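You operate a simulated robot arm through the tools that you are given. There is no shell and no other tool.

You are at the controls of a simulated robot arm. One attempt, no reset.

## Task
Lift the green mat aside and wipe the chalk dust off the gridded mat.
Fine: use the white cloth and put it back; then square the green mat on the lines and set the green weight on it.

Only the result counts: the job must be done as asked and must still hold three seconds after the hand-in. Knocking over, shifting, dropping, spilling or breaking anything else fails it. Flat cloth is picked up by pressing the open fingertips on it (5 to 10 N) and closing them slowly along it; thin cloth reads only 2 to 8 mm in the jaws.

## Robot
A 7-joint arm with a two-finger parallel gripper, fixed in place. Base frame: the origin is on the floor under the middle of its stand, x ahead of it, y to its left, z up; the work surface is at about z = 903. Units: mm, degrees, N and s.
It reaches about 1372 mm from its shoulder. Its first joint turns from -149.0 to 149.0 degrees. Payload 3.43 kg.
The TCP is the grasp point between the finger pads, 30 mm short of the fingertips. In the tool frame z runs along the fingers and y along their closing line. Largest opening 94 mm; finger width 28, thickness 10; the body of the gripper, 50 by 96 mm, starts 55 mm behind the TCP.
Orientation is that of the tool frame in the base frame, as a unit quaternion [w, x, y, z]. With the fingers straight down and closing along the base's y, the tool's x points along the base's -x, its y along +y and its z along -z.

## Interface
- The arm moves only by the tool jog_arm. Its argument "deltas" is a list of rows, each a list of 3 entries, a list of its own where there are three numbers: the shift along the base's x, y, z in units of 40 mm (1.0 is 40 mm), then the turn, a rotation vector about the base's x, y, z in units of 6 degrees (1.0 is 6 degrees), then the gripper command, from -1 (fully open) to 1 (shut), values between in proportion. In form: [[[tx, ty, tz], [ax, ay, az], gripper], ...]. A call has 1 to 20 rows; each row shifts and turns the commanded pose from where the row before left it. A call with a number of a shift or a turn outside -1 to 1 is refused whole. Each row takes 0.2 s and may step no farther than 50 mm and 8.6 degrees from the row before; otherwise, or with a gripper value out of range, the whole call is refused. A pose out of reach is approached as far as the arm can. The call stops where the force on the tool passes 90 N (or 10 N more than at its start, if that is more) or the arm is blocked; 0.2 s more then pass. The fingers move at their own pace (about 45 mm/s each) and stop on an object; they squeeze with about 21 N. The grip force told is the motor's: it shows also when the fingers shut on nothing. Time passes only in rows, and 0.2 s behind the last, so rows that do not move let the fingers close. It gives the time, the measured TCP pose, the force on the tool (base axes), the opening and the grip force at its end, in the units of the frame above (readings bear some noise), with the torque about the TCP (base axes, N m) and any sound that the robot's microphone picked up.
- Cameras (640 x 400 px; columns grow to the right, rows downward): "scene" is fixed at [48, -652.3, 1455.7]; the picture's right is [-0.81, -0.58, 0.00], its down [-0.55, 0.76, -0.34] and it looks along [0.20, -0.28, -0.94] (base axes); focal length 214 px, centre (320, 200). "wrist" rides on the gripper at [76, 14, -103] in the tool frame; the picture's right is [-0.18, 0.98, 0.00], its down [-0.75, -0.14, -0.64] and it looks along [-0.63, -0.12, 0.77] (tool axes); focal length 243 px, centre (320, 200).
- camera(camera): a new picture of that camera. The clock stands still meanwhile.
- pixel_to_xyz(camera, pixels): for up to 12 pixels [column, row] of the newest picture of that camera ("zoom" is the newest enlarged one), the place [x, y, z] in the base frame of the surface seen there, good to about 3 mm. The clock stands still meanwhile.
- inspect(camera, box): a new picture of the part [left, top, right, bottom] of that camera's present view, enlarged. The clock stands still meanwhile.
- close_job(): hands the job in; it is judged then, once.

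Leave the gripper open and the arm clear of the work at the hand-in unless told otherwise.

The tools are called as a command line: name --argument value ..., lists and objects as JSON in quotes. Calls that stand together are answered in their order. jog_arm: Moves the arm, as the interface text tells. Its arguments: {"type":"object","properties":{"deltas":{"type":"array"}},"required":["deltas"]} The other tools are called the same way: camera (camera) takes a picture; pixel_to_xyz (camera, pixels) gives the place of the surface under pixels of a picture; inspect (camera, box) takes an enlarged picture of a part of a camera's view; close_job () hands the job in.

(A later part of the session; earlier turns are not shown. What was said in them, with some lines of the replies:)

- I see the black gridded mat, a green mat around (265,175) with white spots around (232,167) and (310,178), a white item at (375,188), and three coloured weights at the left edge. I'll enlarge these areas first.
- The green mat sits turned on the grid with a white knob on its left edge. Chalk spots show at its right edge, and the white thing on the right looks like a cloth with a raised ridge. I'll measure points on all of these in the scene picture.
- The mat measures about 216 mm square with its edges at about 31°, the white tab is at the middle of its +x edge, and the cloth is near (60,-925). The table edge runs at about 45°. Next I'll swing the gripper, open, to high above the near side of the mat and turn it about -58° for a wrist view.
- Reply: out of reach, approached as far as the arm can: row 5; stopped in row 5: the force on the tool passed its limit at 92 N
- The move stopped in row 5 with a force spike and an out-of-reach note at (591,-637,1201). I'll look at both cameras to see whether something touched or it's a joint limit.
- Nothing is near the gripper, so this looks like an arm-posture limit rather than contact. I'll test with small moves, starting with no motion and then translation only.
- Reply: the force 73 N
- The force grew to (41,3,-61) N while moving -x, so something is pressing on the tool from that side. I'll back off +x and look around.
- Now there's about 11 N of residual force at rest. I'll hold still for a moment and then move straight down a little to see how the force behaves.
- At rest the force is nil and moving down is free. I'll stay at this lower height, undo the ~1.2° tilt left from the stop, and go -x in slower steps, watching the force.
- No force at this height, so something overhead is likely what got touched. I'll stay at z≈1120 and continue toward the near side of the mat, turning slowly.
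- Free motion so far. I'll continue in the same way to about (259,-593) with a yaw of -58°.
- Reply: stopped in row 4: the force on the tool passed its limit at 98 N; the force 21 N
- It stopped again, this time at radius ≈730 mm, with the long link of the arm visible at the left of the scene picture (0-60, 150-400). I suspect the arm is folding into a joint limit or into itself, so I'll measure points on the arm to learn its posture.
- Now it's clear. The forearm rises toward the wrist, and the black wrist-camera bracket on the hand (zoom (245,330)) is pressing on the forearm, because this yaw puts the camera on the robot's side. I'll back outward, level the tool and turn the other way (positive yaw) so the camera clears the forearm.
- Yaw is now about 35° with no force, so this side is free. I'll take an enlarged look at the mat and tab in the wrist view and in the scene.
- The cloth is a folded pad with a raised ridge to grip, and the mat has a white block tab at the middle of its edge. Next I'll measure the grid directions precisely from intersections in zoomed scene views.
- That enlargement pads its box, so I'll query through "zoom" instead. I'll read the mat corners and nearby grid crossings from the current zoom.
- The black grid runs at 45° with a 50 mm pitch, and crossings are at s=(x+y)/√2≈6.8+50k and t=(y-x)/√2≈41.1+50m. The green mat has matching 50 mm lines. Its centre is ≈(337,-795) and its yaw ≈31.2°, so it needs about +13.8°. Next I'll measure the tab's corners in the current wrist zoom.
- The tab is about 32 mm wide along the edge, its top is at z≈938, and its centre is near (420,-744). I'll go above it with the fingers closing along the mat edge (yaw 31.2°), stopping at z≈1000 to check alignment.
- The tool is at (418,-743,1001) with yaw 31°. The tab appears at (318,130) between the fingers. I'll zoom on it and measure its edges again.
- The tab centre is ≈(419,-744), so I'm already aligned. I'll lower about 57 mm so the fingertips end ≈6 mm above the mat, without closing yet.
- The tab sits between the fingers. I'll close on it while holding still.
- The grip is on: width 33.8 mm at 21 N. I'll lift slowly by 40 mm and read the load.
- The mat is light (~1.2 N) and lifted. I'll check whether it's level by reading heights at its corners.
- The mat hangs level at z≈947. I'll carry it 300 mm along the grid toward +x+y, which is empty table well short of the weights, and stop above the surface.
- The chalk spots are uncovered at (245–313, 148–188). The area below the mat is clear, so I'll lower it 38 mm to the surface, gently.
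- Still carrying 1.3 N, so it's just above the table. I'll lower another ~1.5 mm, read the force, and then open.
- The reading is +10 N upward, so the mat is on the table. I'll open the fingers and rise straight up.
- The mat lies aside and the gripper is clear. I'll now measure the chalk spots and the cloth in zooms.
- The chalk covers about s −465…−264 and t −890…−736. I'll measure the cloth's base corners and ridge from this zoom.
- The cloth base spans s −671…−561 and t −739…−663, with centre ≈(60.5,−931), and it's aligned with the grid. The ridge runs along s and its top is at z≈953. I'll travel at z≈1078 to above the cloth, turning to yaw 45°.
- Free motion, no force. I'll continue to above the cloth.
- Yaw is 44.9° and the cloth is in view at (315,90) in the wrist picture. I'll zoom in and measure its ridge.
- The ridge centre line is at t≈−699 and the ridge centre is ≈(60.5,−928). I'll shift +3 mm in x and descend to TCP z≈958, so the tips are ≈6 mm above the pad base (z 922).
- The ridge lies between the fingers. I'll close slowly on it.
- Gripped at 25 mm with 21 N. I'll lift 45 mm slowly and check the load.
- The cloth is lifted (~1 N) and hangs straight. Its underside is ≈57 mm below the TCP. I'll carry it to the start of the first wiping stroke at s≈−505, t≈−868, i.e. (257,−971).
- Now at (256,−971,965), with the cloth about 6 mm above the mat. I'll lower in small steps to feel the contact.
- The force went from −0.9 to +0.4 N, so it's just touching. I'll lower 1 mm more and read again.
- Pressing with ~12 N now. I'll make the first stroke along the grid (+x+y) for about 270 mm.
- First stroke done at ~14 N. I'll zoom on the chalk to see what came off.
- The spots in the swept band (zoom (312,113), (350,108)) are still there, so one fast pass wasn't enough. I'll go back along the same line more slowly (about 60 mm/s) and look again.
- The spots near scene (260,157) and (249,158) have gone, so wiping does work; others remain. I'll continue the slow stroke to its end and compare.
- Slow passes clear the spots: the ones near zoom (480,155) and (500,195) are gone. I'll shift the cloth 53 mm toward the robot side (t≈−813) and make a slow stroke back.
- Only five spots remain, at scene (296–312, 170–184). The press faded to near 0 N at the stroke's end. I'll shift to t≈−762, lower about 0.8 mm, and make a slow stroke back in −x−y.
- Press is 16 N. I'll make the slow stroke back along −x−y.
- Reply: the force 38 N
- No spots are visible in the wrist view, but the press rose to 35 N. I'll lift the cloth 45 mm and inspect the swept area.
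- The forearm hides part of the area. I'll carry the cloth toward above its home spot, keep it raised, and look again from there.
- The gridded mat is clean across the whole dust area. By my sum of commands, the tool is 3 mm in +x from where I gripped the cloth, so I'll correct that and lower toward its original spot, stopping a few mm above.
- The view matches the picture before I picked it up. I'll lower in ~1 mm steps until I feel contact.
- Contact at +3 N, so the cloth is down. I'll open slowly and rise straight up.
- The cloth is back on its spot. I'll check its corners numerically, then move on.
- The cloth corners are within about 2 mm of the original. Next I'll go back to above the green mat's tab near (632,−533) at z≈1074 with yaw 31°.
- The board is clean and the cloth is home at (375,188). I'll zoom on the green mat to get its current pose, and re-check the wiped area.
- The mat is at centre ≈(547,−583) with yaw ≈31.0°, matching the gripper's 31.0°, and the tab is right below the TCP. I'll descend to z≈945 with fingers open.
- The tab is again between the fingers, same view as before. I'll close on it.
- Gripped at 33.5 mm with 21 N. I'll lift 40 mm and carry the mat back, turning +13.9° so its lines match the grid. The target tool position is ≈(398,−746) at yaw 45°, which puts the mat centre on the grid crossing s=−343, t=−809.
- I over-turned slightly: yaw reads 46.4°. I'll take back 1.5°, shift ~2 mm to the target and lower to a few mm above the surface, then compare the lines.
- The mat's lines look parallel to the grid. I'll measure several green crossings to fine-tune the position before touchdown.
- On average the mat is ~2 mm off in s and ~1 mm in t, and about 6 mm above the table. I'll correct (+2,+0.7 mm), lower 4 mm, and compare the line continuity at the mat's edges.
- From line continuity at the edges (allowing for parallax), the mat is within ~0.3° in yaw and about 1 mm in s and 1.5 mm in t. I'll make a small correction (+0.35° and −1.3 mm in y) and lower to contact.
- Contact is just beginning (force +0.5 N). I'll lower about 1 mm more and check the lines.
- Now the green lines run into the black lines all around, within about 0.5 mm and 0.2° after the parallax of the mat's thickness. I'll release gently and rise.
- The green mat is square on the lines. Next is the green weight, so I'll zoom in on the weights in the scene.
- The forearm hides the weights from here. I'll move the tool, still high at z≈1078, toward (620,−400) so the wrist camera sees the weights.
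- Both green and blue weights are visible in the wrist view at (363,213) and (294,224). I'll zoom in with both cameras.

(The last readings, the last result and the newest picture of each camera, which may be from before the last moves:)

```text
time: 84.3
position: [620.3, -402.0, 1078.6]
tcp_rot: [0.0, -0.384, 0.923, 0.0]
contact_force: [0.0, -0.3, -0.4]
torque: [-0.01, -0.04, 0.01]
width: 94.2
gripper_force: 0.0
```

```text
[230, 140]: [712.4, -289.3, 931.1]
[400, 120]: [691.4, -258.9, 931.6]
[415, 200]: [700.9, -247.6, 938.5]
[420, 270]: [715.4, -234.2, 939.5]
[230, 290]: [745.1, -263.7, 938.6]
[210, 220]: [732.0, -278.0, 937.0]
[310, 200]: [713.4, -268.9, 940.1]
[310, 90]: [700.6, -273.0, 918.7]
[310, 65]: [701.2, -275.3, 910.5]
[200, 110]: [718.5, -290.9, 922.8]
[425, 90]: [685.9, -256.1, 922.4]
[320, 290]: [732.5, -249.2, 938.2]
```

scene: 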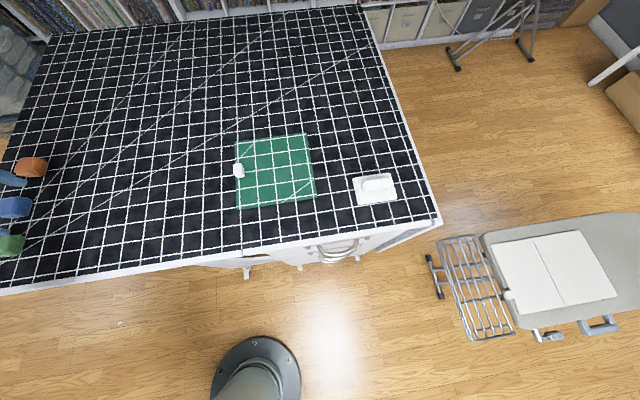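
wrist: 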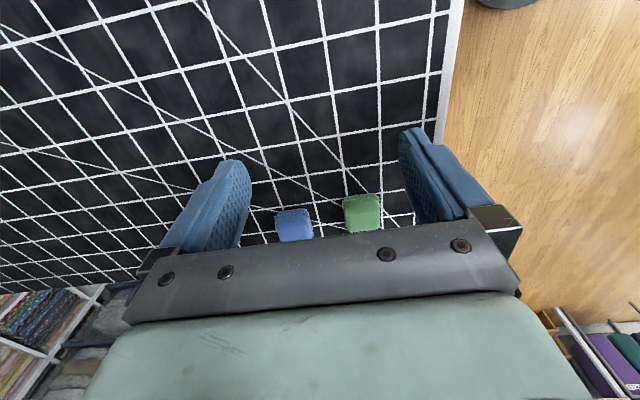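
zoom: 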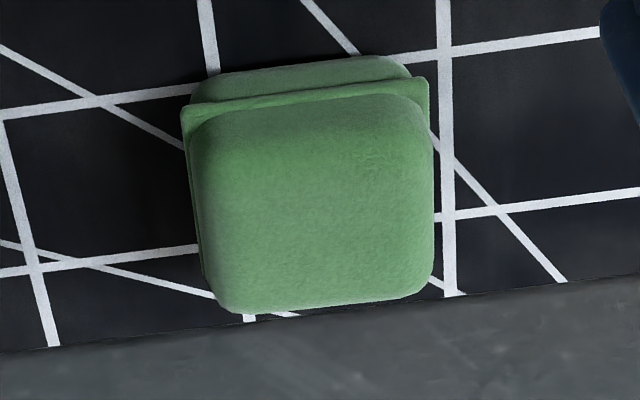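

The green weight is about 48×48×37 mm, grid-aligned, with centre ≈(714,−262) and top at z≈940. The blue weight is ~50 mm away in t. I'll go above the green weight, narrow the jaws to ~74 mm so they clear the blue one, and descend to z≈1010 to check.

jog_arm --deltas '[[[0.4, 0.6, 0], [0, 0, 0], -0.57], [[0.59, 0.875, 0], [0, 0, 0], -0.57], [[0.59, 0.875, 0], [0, 0, 0], -0.57], [[0.59, 0.875, 0], [0, 0, 0], -0.57], [[0.19, 0.275, -0.3], [0, 0, 0], -0.57], [[0, 0, -0.6], [0, 0, 0], -0.57], [[0, 0, -0.6], [0, 0, 0], -0.57], [[0, 0, -0.2], [0, 0, 0], -0.57], [[0, 0, 0], [0, 0, 0], -0.57]]'

camera --camera "wrist"

inspect --camera "scene" --box '[0, 180, 40, 270]'

```text
time: 86.3
position: [714.3, -258.8, 1007.5]
tcp_rot: [-0.001, -0.385, 0.923, -0.001]
contact_force: [0.6, 0.9, 0.7]
torque: [0.03, -0.02, 0.03]
width: 73.8
gripper_force: 0.1
```

```text
taken
```

wrist: 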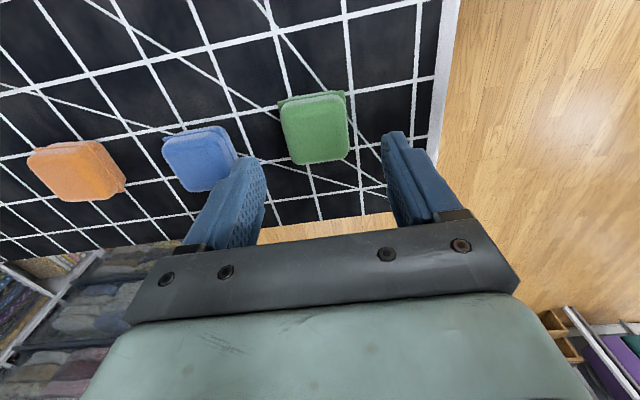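

```text
4.44 times, centred on (20, 225) of scene
```

zoom: 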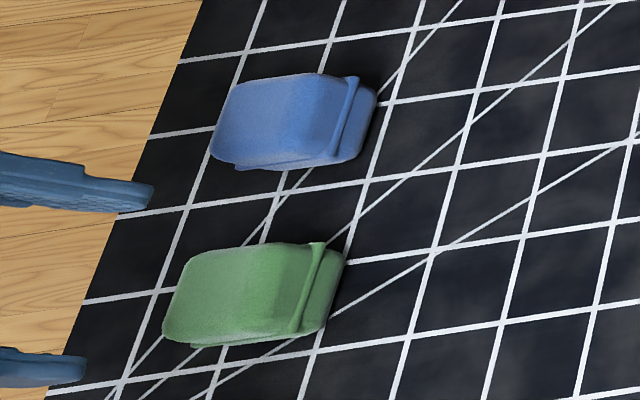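

The weight is between the jaws at (316,128). I'll zoom in and measure its outline.

inspect --camera "wrist" --box '[268, 90, 364, 170]'

```text
5.00 times, centred on (316, 130) of wrist
```

zoom: 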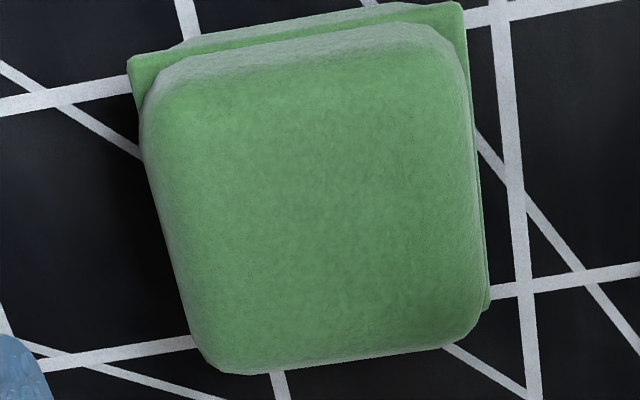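

pixel_to_xyz --camera "zoom" --pixels '[[155, 110], [450, 60], [470, 200], [475, 310], [210, 350], [170, 220], [320, 200], [320, 50], [320, 15], [330, 350], [320, 100], [320, 300]]'

pixel_to_xyz --camera "zoom" --pixels '[[135, 70], [460, 10], [483, 290], [240, 365], [440, 340], [145, 140], [300, 360]]'

```text
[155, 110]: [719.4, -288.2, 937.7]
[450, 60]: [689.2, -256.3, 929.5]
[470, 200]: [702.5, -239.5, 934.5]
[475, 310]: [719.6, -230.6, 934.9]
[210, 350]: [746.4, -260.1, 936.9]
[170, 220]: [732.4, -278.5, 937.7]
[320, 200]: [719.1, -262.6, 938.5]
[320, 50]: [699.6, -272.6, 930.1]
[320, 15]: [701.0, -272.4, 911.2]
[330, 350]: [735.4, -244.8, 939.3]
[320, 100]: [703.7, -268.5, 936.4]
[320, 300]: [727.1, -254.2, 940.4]
```

```text
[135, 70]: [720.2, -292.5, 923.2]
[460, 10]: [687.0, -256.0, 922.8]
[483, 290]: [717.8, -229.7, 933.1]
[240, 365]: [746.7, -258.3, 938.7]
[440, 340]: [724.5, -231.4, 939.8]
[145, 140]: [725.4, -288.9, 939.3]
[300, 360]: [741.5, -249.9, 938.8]
```

The weight's centre is ≈(718,−259), 48 mm wide in the closing direction. I'll shift by (+3.5,−0.6) mm and descend to z≈942, with the tips 9 mm above the table.

jog_arm --deltas '[[[0.0875, -0.015, -0.2], [0, 0, 0], -0.57], [[0, 0, -0.5], [0, 0, 0], -0.57], [[0, 0, -0.5], [0, 0, 0], -0.57], [[0, 0, -0.3], [0, 0, 0], -0.57], [[0, 0, -0.14], [0, 0, 0], -0.57], [[0, 0, 0], [0, 0, 0], -0.57]]'

camera --camera "wrist"

inspect --camera "scene" --box '[0, 180, 40, 270]'

```text
time: 87.7
position: [716.9, -259.4, 943.5]
tcp_rot: [-0.001, -0.384, 0.923, 0.0]
contact_force: [0.0, -0.3, -0.7]
torque: [0.0, 0.0, -0.02]
width: 73.6
gripper_force: 0.0
```

```text
taken
```

wrist: 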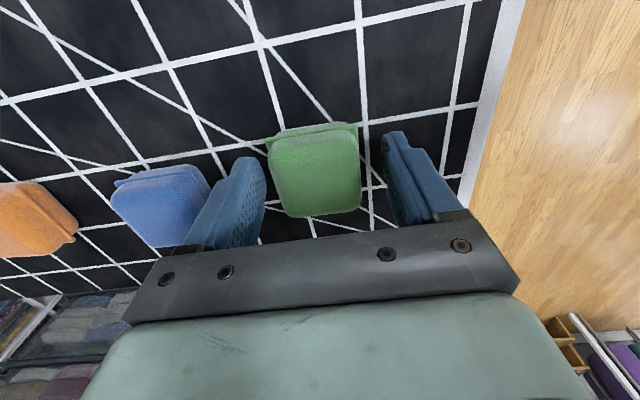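

```text
4.44 times, centred on (20, 225) of scene
```

zoom: 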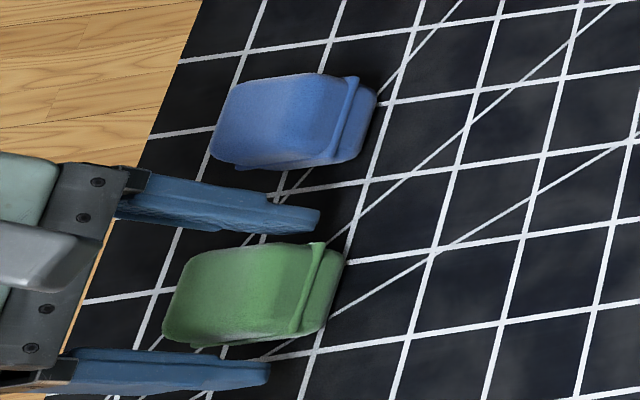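

The fingers straddle the green weight and clear the blue one. I'll close on it.

jog_arm --deltas '[[[0, 0, 0], [0, 0, 0], -0.3], [[0, 0, 0], [0, 0, 0], -0.1], [[0, 0, 0], [0, 0, 0], 0.1], [[0, 0, 0], [0, 0, 0], 0.4], [[0, 0, 0], [0, 0, 0], 1], [[0, 0, 0], [0, 0, 0], 1], [[0, 0, 0], [0, 0, 0], 1], [[0, 0, 0], [0, 0, 0], 1]]'

```text
time: 89.5
position: [717.1, -260.9, 944.9]
tcp_rot: [0.0, -0.384, 0.923, -0.002]
contact_force: [7.4, -4.4, 17.2]
torque: [-0.05, -0.1, -0.09]
width: 50.1
gripper_force: 21.3
```

Gripped at 50 mm with 21 N, with some upward push from its sloping sides. I'll lift slowly by 20 mm and check the load.

jog_arm --deltas '[[[0, 0, 0.05], [0, 0, 0], 1], [[0, 0, 0.1], [0, 0, 0], 1], [[0, 0, 0.15], [0, 0, 0], 1], [[0, 0, 0.2], [0, 0, 0], 1], [[0, 0, 0], [0, 0, 0], 1], [[0, 0, 0], [0, 0, 0], 1]]'

camera --camera "wrist"

inspect --camera "scene" --box '[0, 180, 40, 270]'

```text
time: 90.9
position: [718.1, -258.6, 964.4]
tcp_rot: [0.0, -0.385, 0.923, -0.001]
contact_force: [0.1, 0.0, -2.7]
torque: [-0.02, 0.01, 0.02]
width: 49.9
gripper_force: 20.8
```

```text
taken
```

wrist: 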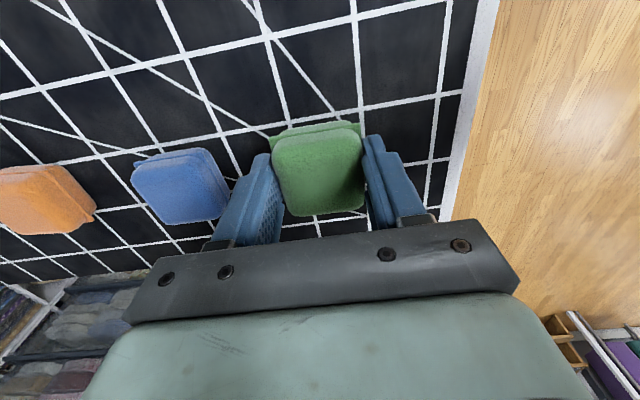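

```text
4.44 times, centred on (20, 225) of scene
```

zoom: 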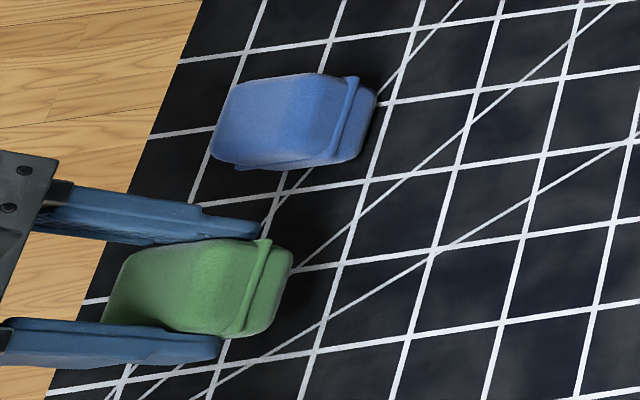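

The weight is held (~2.7 N). I'll raise to z≈1020 and carry it to above the centre of the green mat, ≈(329,−815).

jog_arm --deltas '[[[0, 0, 0.4], [0, 0, 0], 1], [[0, 0, 0.6], [0, 0, 0], 1], [[0, 0, 0.4], [0, 0, 0], 1], [[-0.3, -0.43, 0], [0, 0, 0], 1], [[-0.5, -0.7, 0], [0, 0, 0], 1], [[-0.571, -0.817, 0], [0, 0, 0], 1], [[-0.571, -0.817, 0], [0, 0, 0], 1], [[-0.571, -0.817, 0], [0, 0, 0], 1], [[-0.571, -0.817, 0], [0, 0, 0], 1], [[-0.571, -0.817, 0], [0, 0, 0], 1], [[-0.571, -0.817, 0], [0, 0, 0], 1], [[-0.571, -0.817, 0], [0, 0, 0], 1], [[-0.571, -0.817, 0], [0, 0, 0], 1], [[-0.571, -0.817, 0], [0, 0, 0], 1], [[0, 0, 0], [0, 0, 0], 1]]'

```text
time: 94.1
position: [482.2, -602.2, 1020.9]
tcp_rot: [-0.001, -0.384, 0.923, 0.0]
contact_force: [0.5, 0.2, -2.9]
torque: [-0.04, 0.05, 0.04]
width: 49.9
gripper_force: 21.0
```

Still held. I'll continue the remaining (−153,−212) mm.

jog_arm --deltas '[[[-0.5, -0.7, 0], [0, 0, 0], 1], [[-0.571, -0.8, 0], [0, 0, 0], 1], [[-0.571, -0.8, 0], [0, 0, 0], 1], [[-0.571, -0.8, 0], [0, 0, 0], 1], [[-0.571, -0.8, 0], [0, 0, 0], 1], [[-0.571, -0.8, 0], [0, 0, 0], 1], [[-0.462, -0.607, 0], [0, 0, 0], 1], [[0, 0, 0], [0, 0, 0], 1]]'

camera --camera "scene"

camera --camera "wrist"

```text
time: 95.9
position: [326.7, -811.4, 1020.2]
tcp_rot: [-0.001, -0.386, 0.923, 0.0]
contact_force: [-0.1, 0.6, -2.6]
torque: [0.0, 0.0, 0.04]
width: 50.1
gripper_force: 20.8
```

```text
taken
```

scene: 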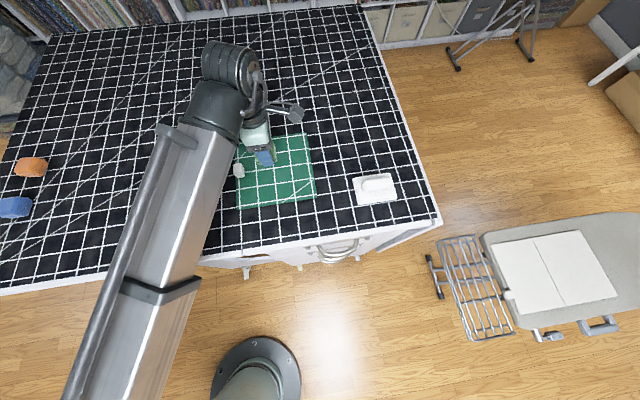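

```text
taken
```

wrist: 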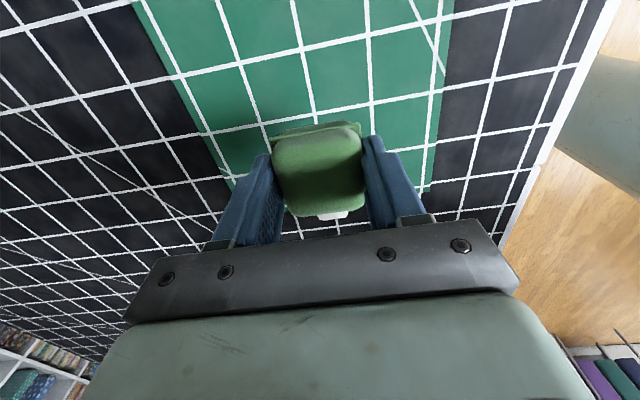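

It's above the mat centre. I'll lower to z≈955 first.

jog_arm --deltas '[[[0.05, -0.07, -0.4], [0, 0, 0], 1], [[0, 0, -0.5], [0, 0, 0], 1], [[0, 0, -0.4], [0, 0, 0], 1], [[0, 0, -0.25], [0, 0, 0], 1], [[0, 0, -0.08], [0, 0, 0], 1], [[0, 0, 0], [0, 0, 0], 1]]'

camera --camera "wrist"

```text
time: 97.3
position: [328.4, -813.4, 954.5]
tcp_rot: [-0.001, -0.384, 0.923, 0.0]
contact_force: [-0.7, 0.6, -2.4]
torque: [-0.03, 0.03, 0.01]
width: 49.7
gripper_force: 21.2
```

```text
taken
```

wrist: 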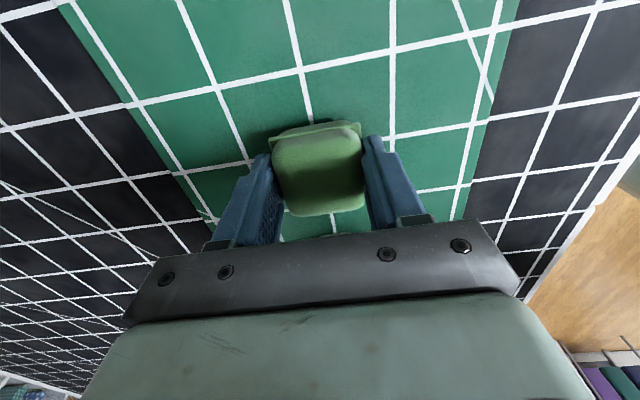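

Still free (−2.4 N). I'll lower in small steps, watching for contact.

jog_arm --deltas '[[[0, 0, -0.06], [0, 0, 0], 1], [[0, 0, -0.04], [0, 0, 0], 1], [[0, 0, 0], [0, 0, 0], 1]]'

```text
time: 98.1
position: [329.9, -813.6, 950.5]
tcp_rot: [-0.001, -0.384, 0.923, 0.0]
contact_force: [0.0, 0.3, -2.2]
torque: [0.01, 0.03, -0.02]
width: 49.8
gripper_force: 20.5
```

jog_arm --deltas '[[[0, 0, -0.03], [0, 0, 0], 1], [[0, 0, 0], [0, 0, 0], 1]]'

```text
time: 98.7
position: [331.0, -814.8, 949.2]
tcp_rot: [-0.001, -0.385, 0.923, 0.0]
contact_force: [0.0, -0.8, -2.9]
torque: [-0.01, 0.02, -0.01]
width: 50.1
gripper_force: 21.3
```

Still hanging (−2.9 N) at z≈949. I'll lower another 1 mm at a time.

jog_arm --deltas '[[[0, 0, -0.025], [0, 0, 0], 1], [[0, 0, 0], [0, 0, 0], 1]]'

jog_arm --deltas '[[[0, 0, -0.025], [0, 0, 0], 1], [[0, 0, 0], [0, 0, 0], 1]]'

```text
time: 99.3
position: [330.2, -813.3, 949.0]
tcp_rot: [-0.001, -0.385, 0.923, 0.0]
contact_force: [0.1, 0.4, -2.9]
torque: [0.02, -0.01, 0.0]
width: 49.9
gripper_force: 21.2
```

```text
time: 99.9
position: [329.7, -813.6, 947.4]
tcp_rot: [-0.001, -0.385, 0.923, -0.001]
contact_force: [3.4, -0.6, 14.0]
torque: [0.25, -0.15, -0.07]
width: 50.1
gripper_force: 21.1
```

Contact is made (+14 N). I'll ease up about 0.5 mm, open slowly, and rise straight up.

jog_arm --deltas '[[[0, 0, 0.012], [0, 0, 0], 1], [[0, 0, 0], [0, 0, 0], -0.1], [[0, 0, 0], [0, 0, 0], -0.2], [[0, 0, 0], [0, 0, 0], -0.4], [[0, 0, 0], [0, 0, 0], -0.7], [[0, 0, 0], [0, 0, 0], -1], [[0, 0, 0], [0, 0, 0], -1], [[0, 0, 0.3], [0, 0, 0], -1], [[0, 0, 0.5], [0, 0, 0], -1], [[0, 0, 0.7], [0, 0, 0], -1], [[0, 0, 0.8], [0, 0, 0], -1], [[0, 0, 0.8], [0, 0, 0], -1], [[0, 0, 0], [0, 0, 0], -1]]'

camera --camera "wrist"

camera --camera "scene"

```text
time: 102.7
position: [328.6, -815.0, 1074.9]
tcp_rot: [-0.001, -0.384, 0.923, 0.0]
contact_force: [-0.1, 1.2, -0.2]
torque: [0.02, -0.03, 0.01]
width: 93.9
gripper_force: 0.1
```

```text
taken
```

wrist: 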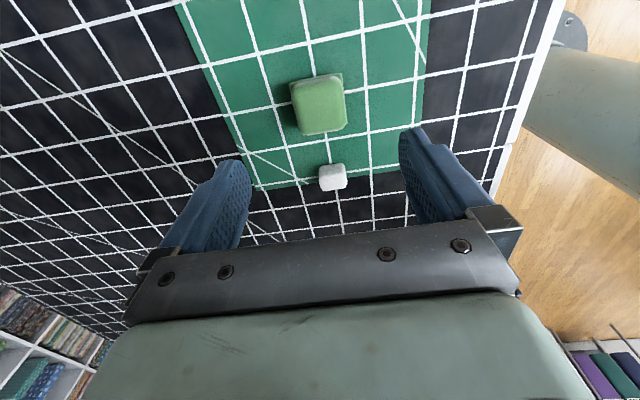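

```text
taken
```

scene: 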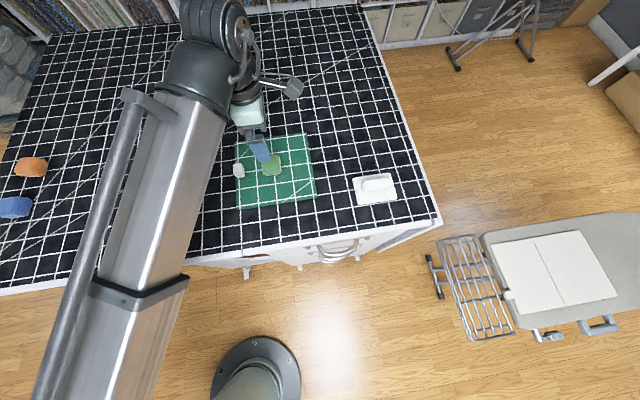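

The green weight stands on the green mat. I'll back the arm away toward its starting area, up and off to the side, and then check everything.

jog_arm --deltas '[[[0.3, 0.1, 0.3], [0, 0, 0], -1], [[0.8, 0.4, 0.15], [0, 0, 0], -1], [[0.9, 0.45, 0.15], [0, 0, 0], -1], [[0.9, 0.45, 0.15], [0, 0, 0], -1], [[0.9, 0.45, 0.15], [0, 0, 0], -1], [[0.9, 0.45, 0.15], [0, 0, 0], -1], [[0.9, 0.45, 0.15], [0, 0, 0], -1], [[0.9, 0.45, 0.15], [0, 0, 0], -1], [[0.9, 0.45, 0.15], [0, 0, 0], -1], [[0.9, 0.45, 0.15], [0, 0, 0], -1], [[0.5, 0.2, 0.1], [0, 0, 0], -1], [[0, 0, 0], [0, 0, 0], -1]]'

camera --camera "scene"

inspect --camera "scene" --box '[216, 120, 344, 220]'

```text
time: 105.3
position: [683.1, -642.0, 1144.8]
tcp_rot: [-0.001, -0.384, 0.923, 0.0]
contact_force: [0.2, 0.9, -0.2]
torque: [0.04, -0.02, 0.02]
width: 94.0
gripper_force: 0.0
```

```text
taken
```

scene: 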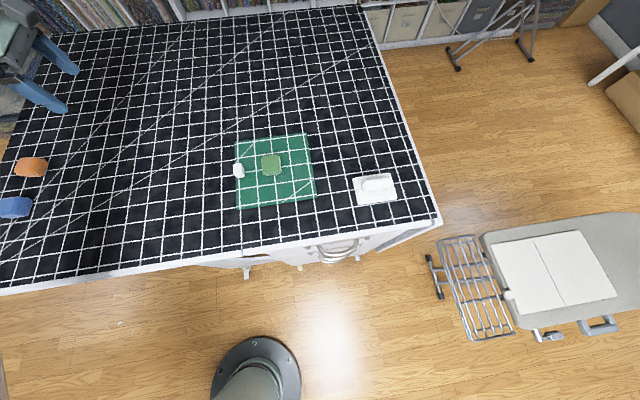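

```text
4.00 times, centred on (280, 170) of scene
```

zoom: 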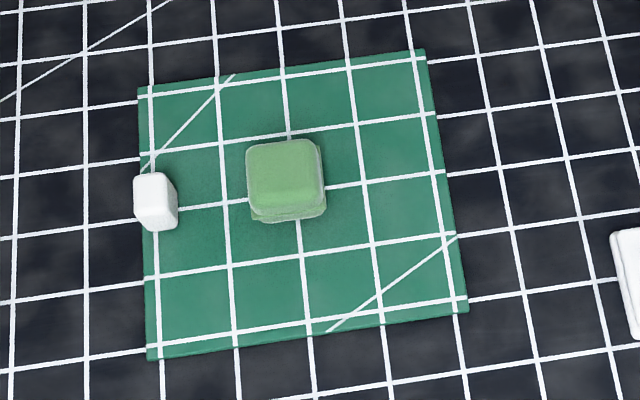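

Everything looks in place: the mat is squared with the weight at its centre. I'll do a final check on the cloth, the other weights, and the wiped surface.

inspect --camera "scene" --box '[335, 160, 415, 210]'

inspect --camera "scene" --box '[0, 130, 160, 290]'

inspect --camera "scene" --box '[200, 110, 440, 260]'

inspect --camera "scene" --box '[280, 130, 344, 170]'

inspect --camera "scene" --box '[232, 180, 296, 220]'

```text
8.00 times, centred on (375, 185) of scene
```

zoom: 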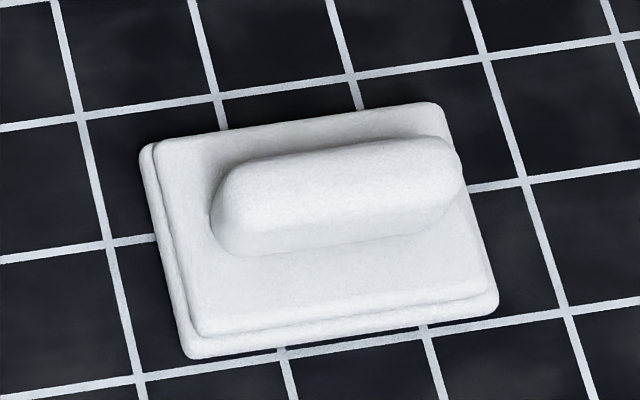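

```text
2.50 times, centred on (80, 210) of scene
```

zoom: 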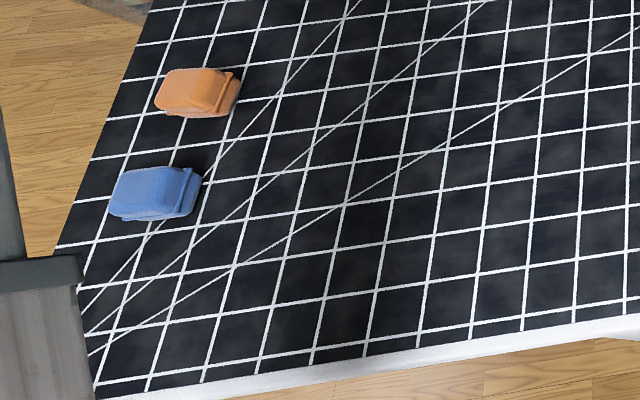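

```text
2.67 times, centred on (320, 185) of scene
```

zoom: 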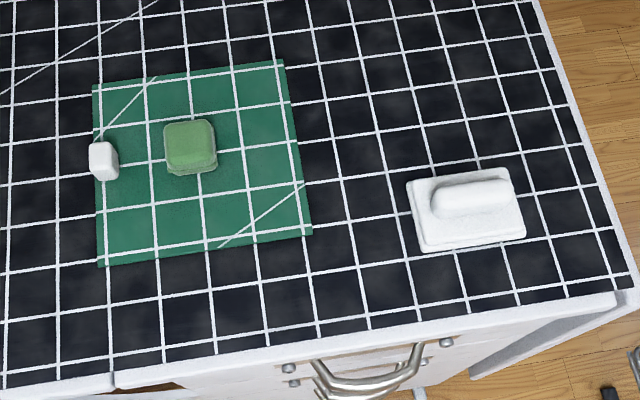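

```text
10.00 times, centred on (312, 150) of scene
```

zoom: 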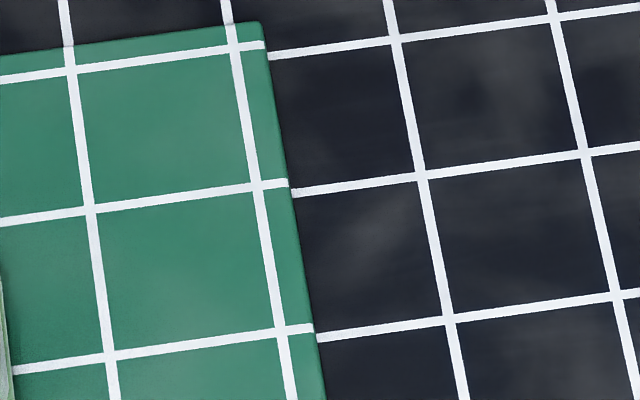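

```text
10.00 times, centred on (264, 200) of scene
```

zoom: 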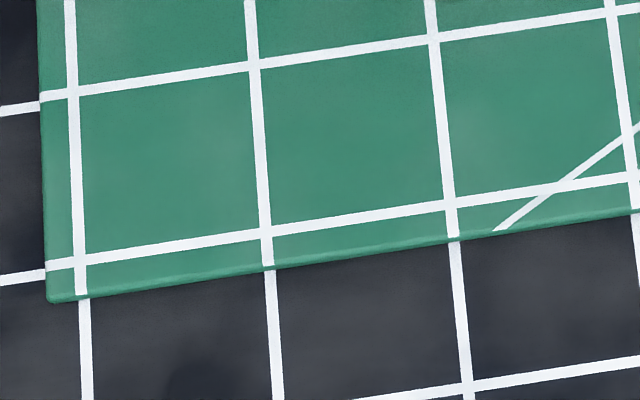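

The final check is good:
- **Gridded mat:** no chalk is left on it.
- **Cloth:** back within about 2 mm of its original spot.
- **Blue and orange weights:** unmoved.
- **Green mat:** its lines run into the grid, with the green weight standing at its centre.
- **Arm:** gripper open and clear at (683,−642,1145).

I'm handing in the job.

close_job

```text
The job is handed in.
```

I wiped the chalk dust off the gridded mat and handed the job in. I don't have the judge's result, only my own checks just before the hand-in.

- **Wiping:** No chalk spots showed anywhere in the area the green mat had covered. One fast pass left most of them, so I wiped again more slowly. One of those strokes ended at 35 N, harder than I intended, with no visible effect.
- **White cloth:** It is back within about 2 mm of where it was.
- **Green mat:** It is square on the grid, with its lines matching to about 0.5 mm and 0.2°. I set it on the grid crossing nearest its old position, so its centre is about 20 mm from where it started.
- **Green weight:** It stands at the middle of the green mat.
- **Everything else:** The blue and orange weights had not moved. The gripper is open and the arm is clear.

Early on, while I was moving to get a better view, the wrist camera pressed against the robot's own forearm twice and the arm stopped itself. Nothing on the table was touched.
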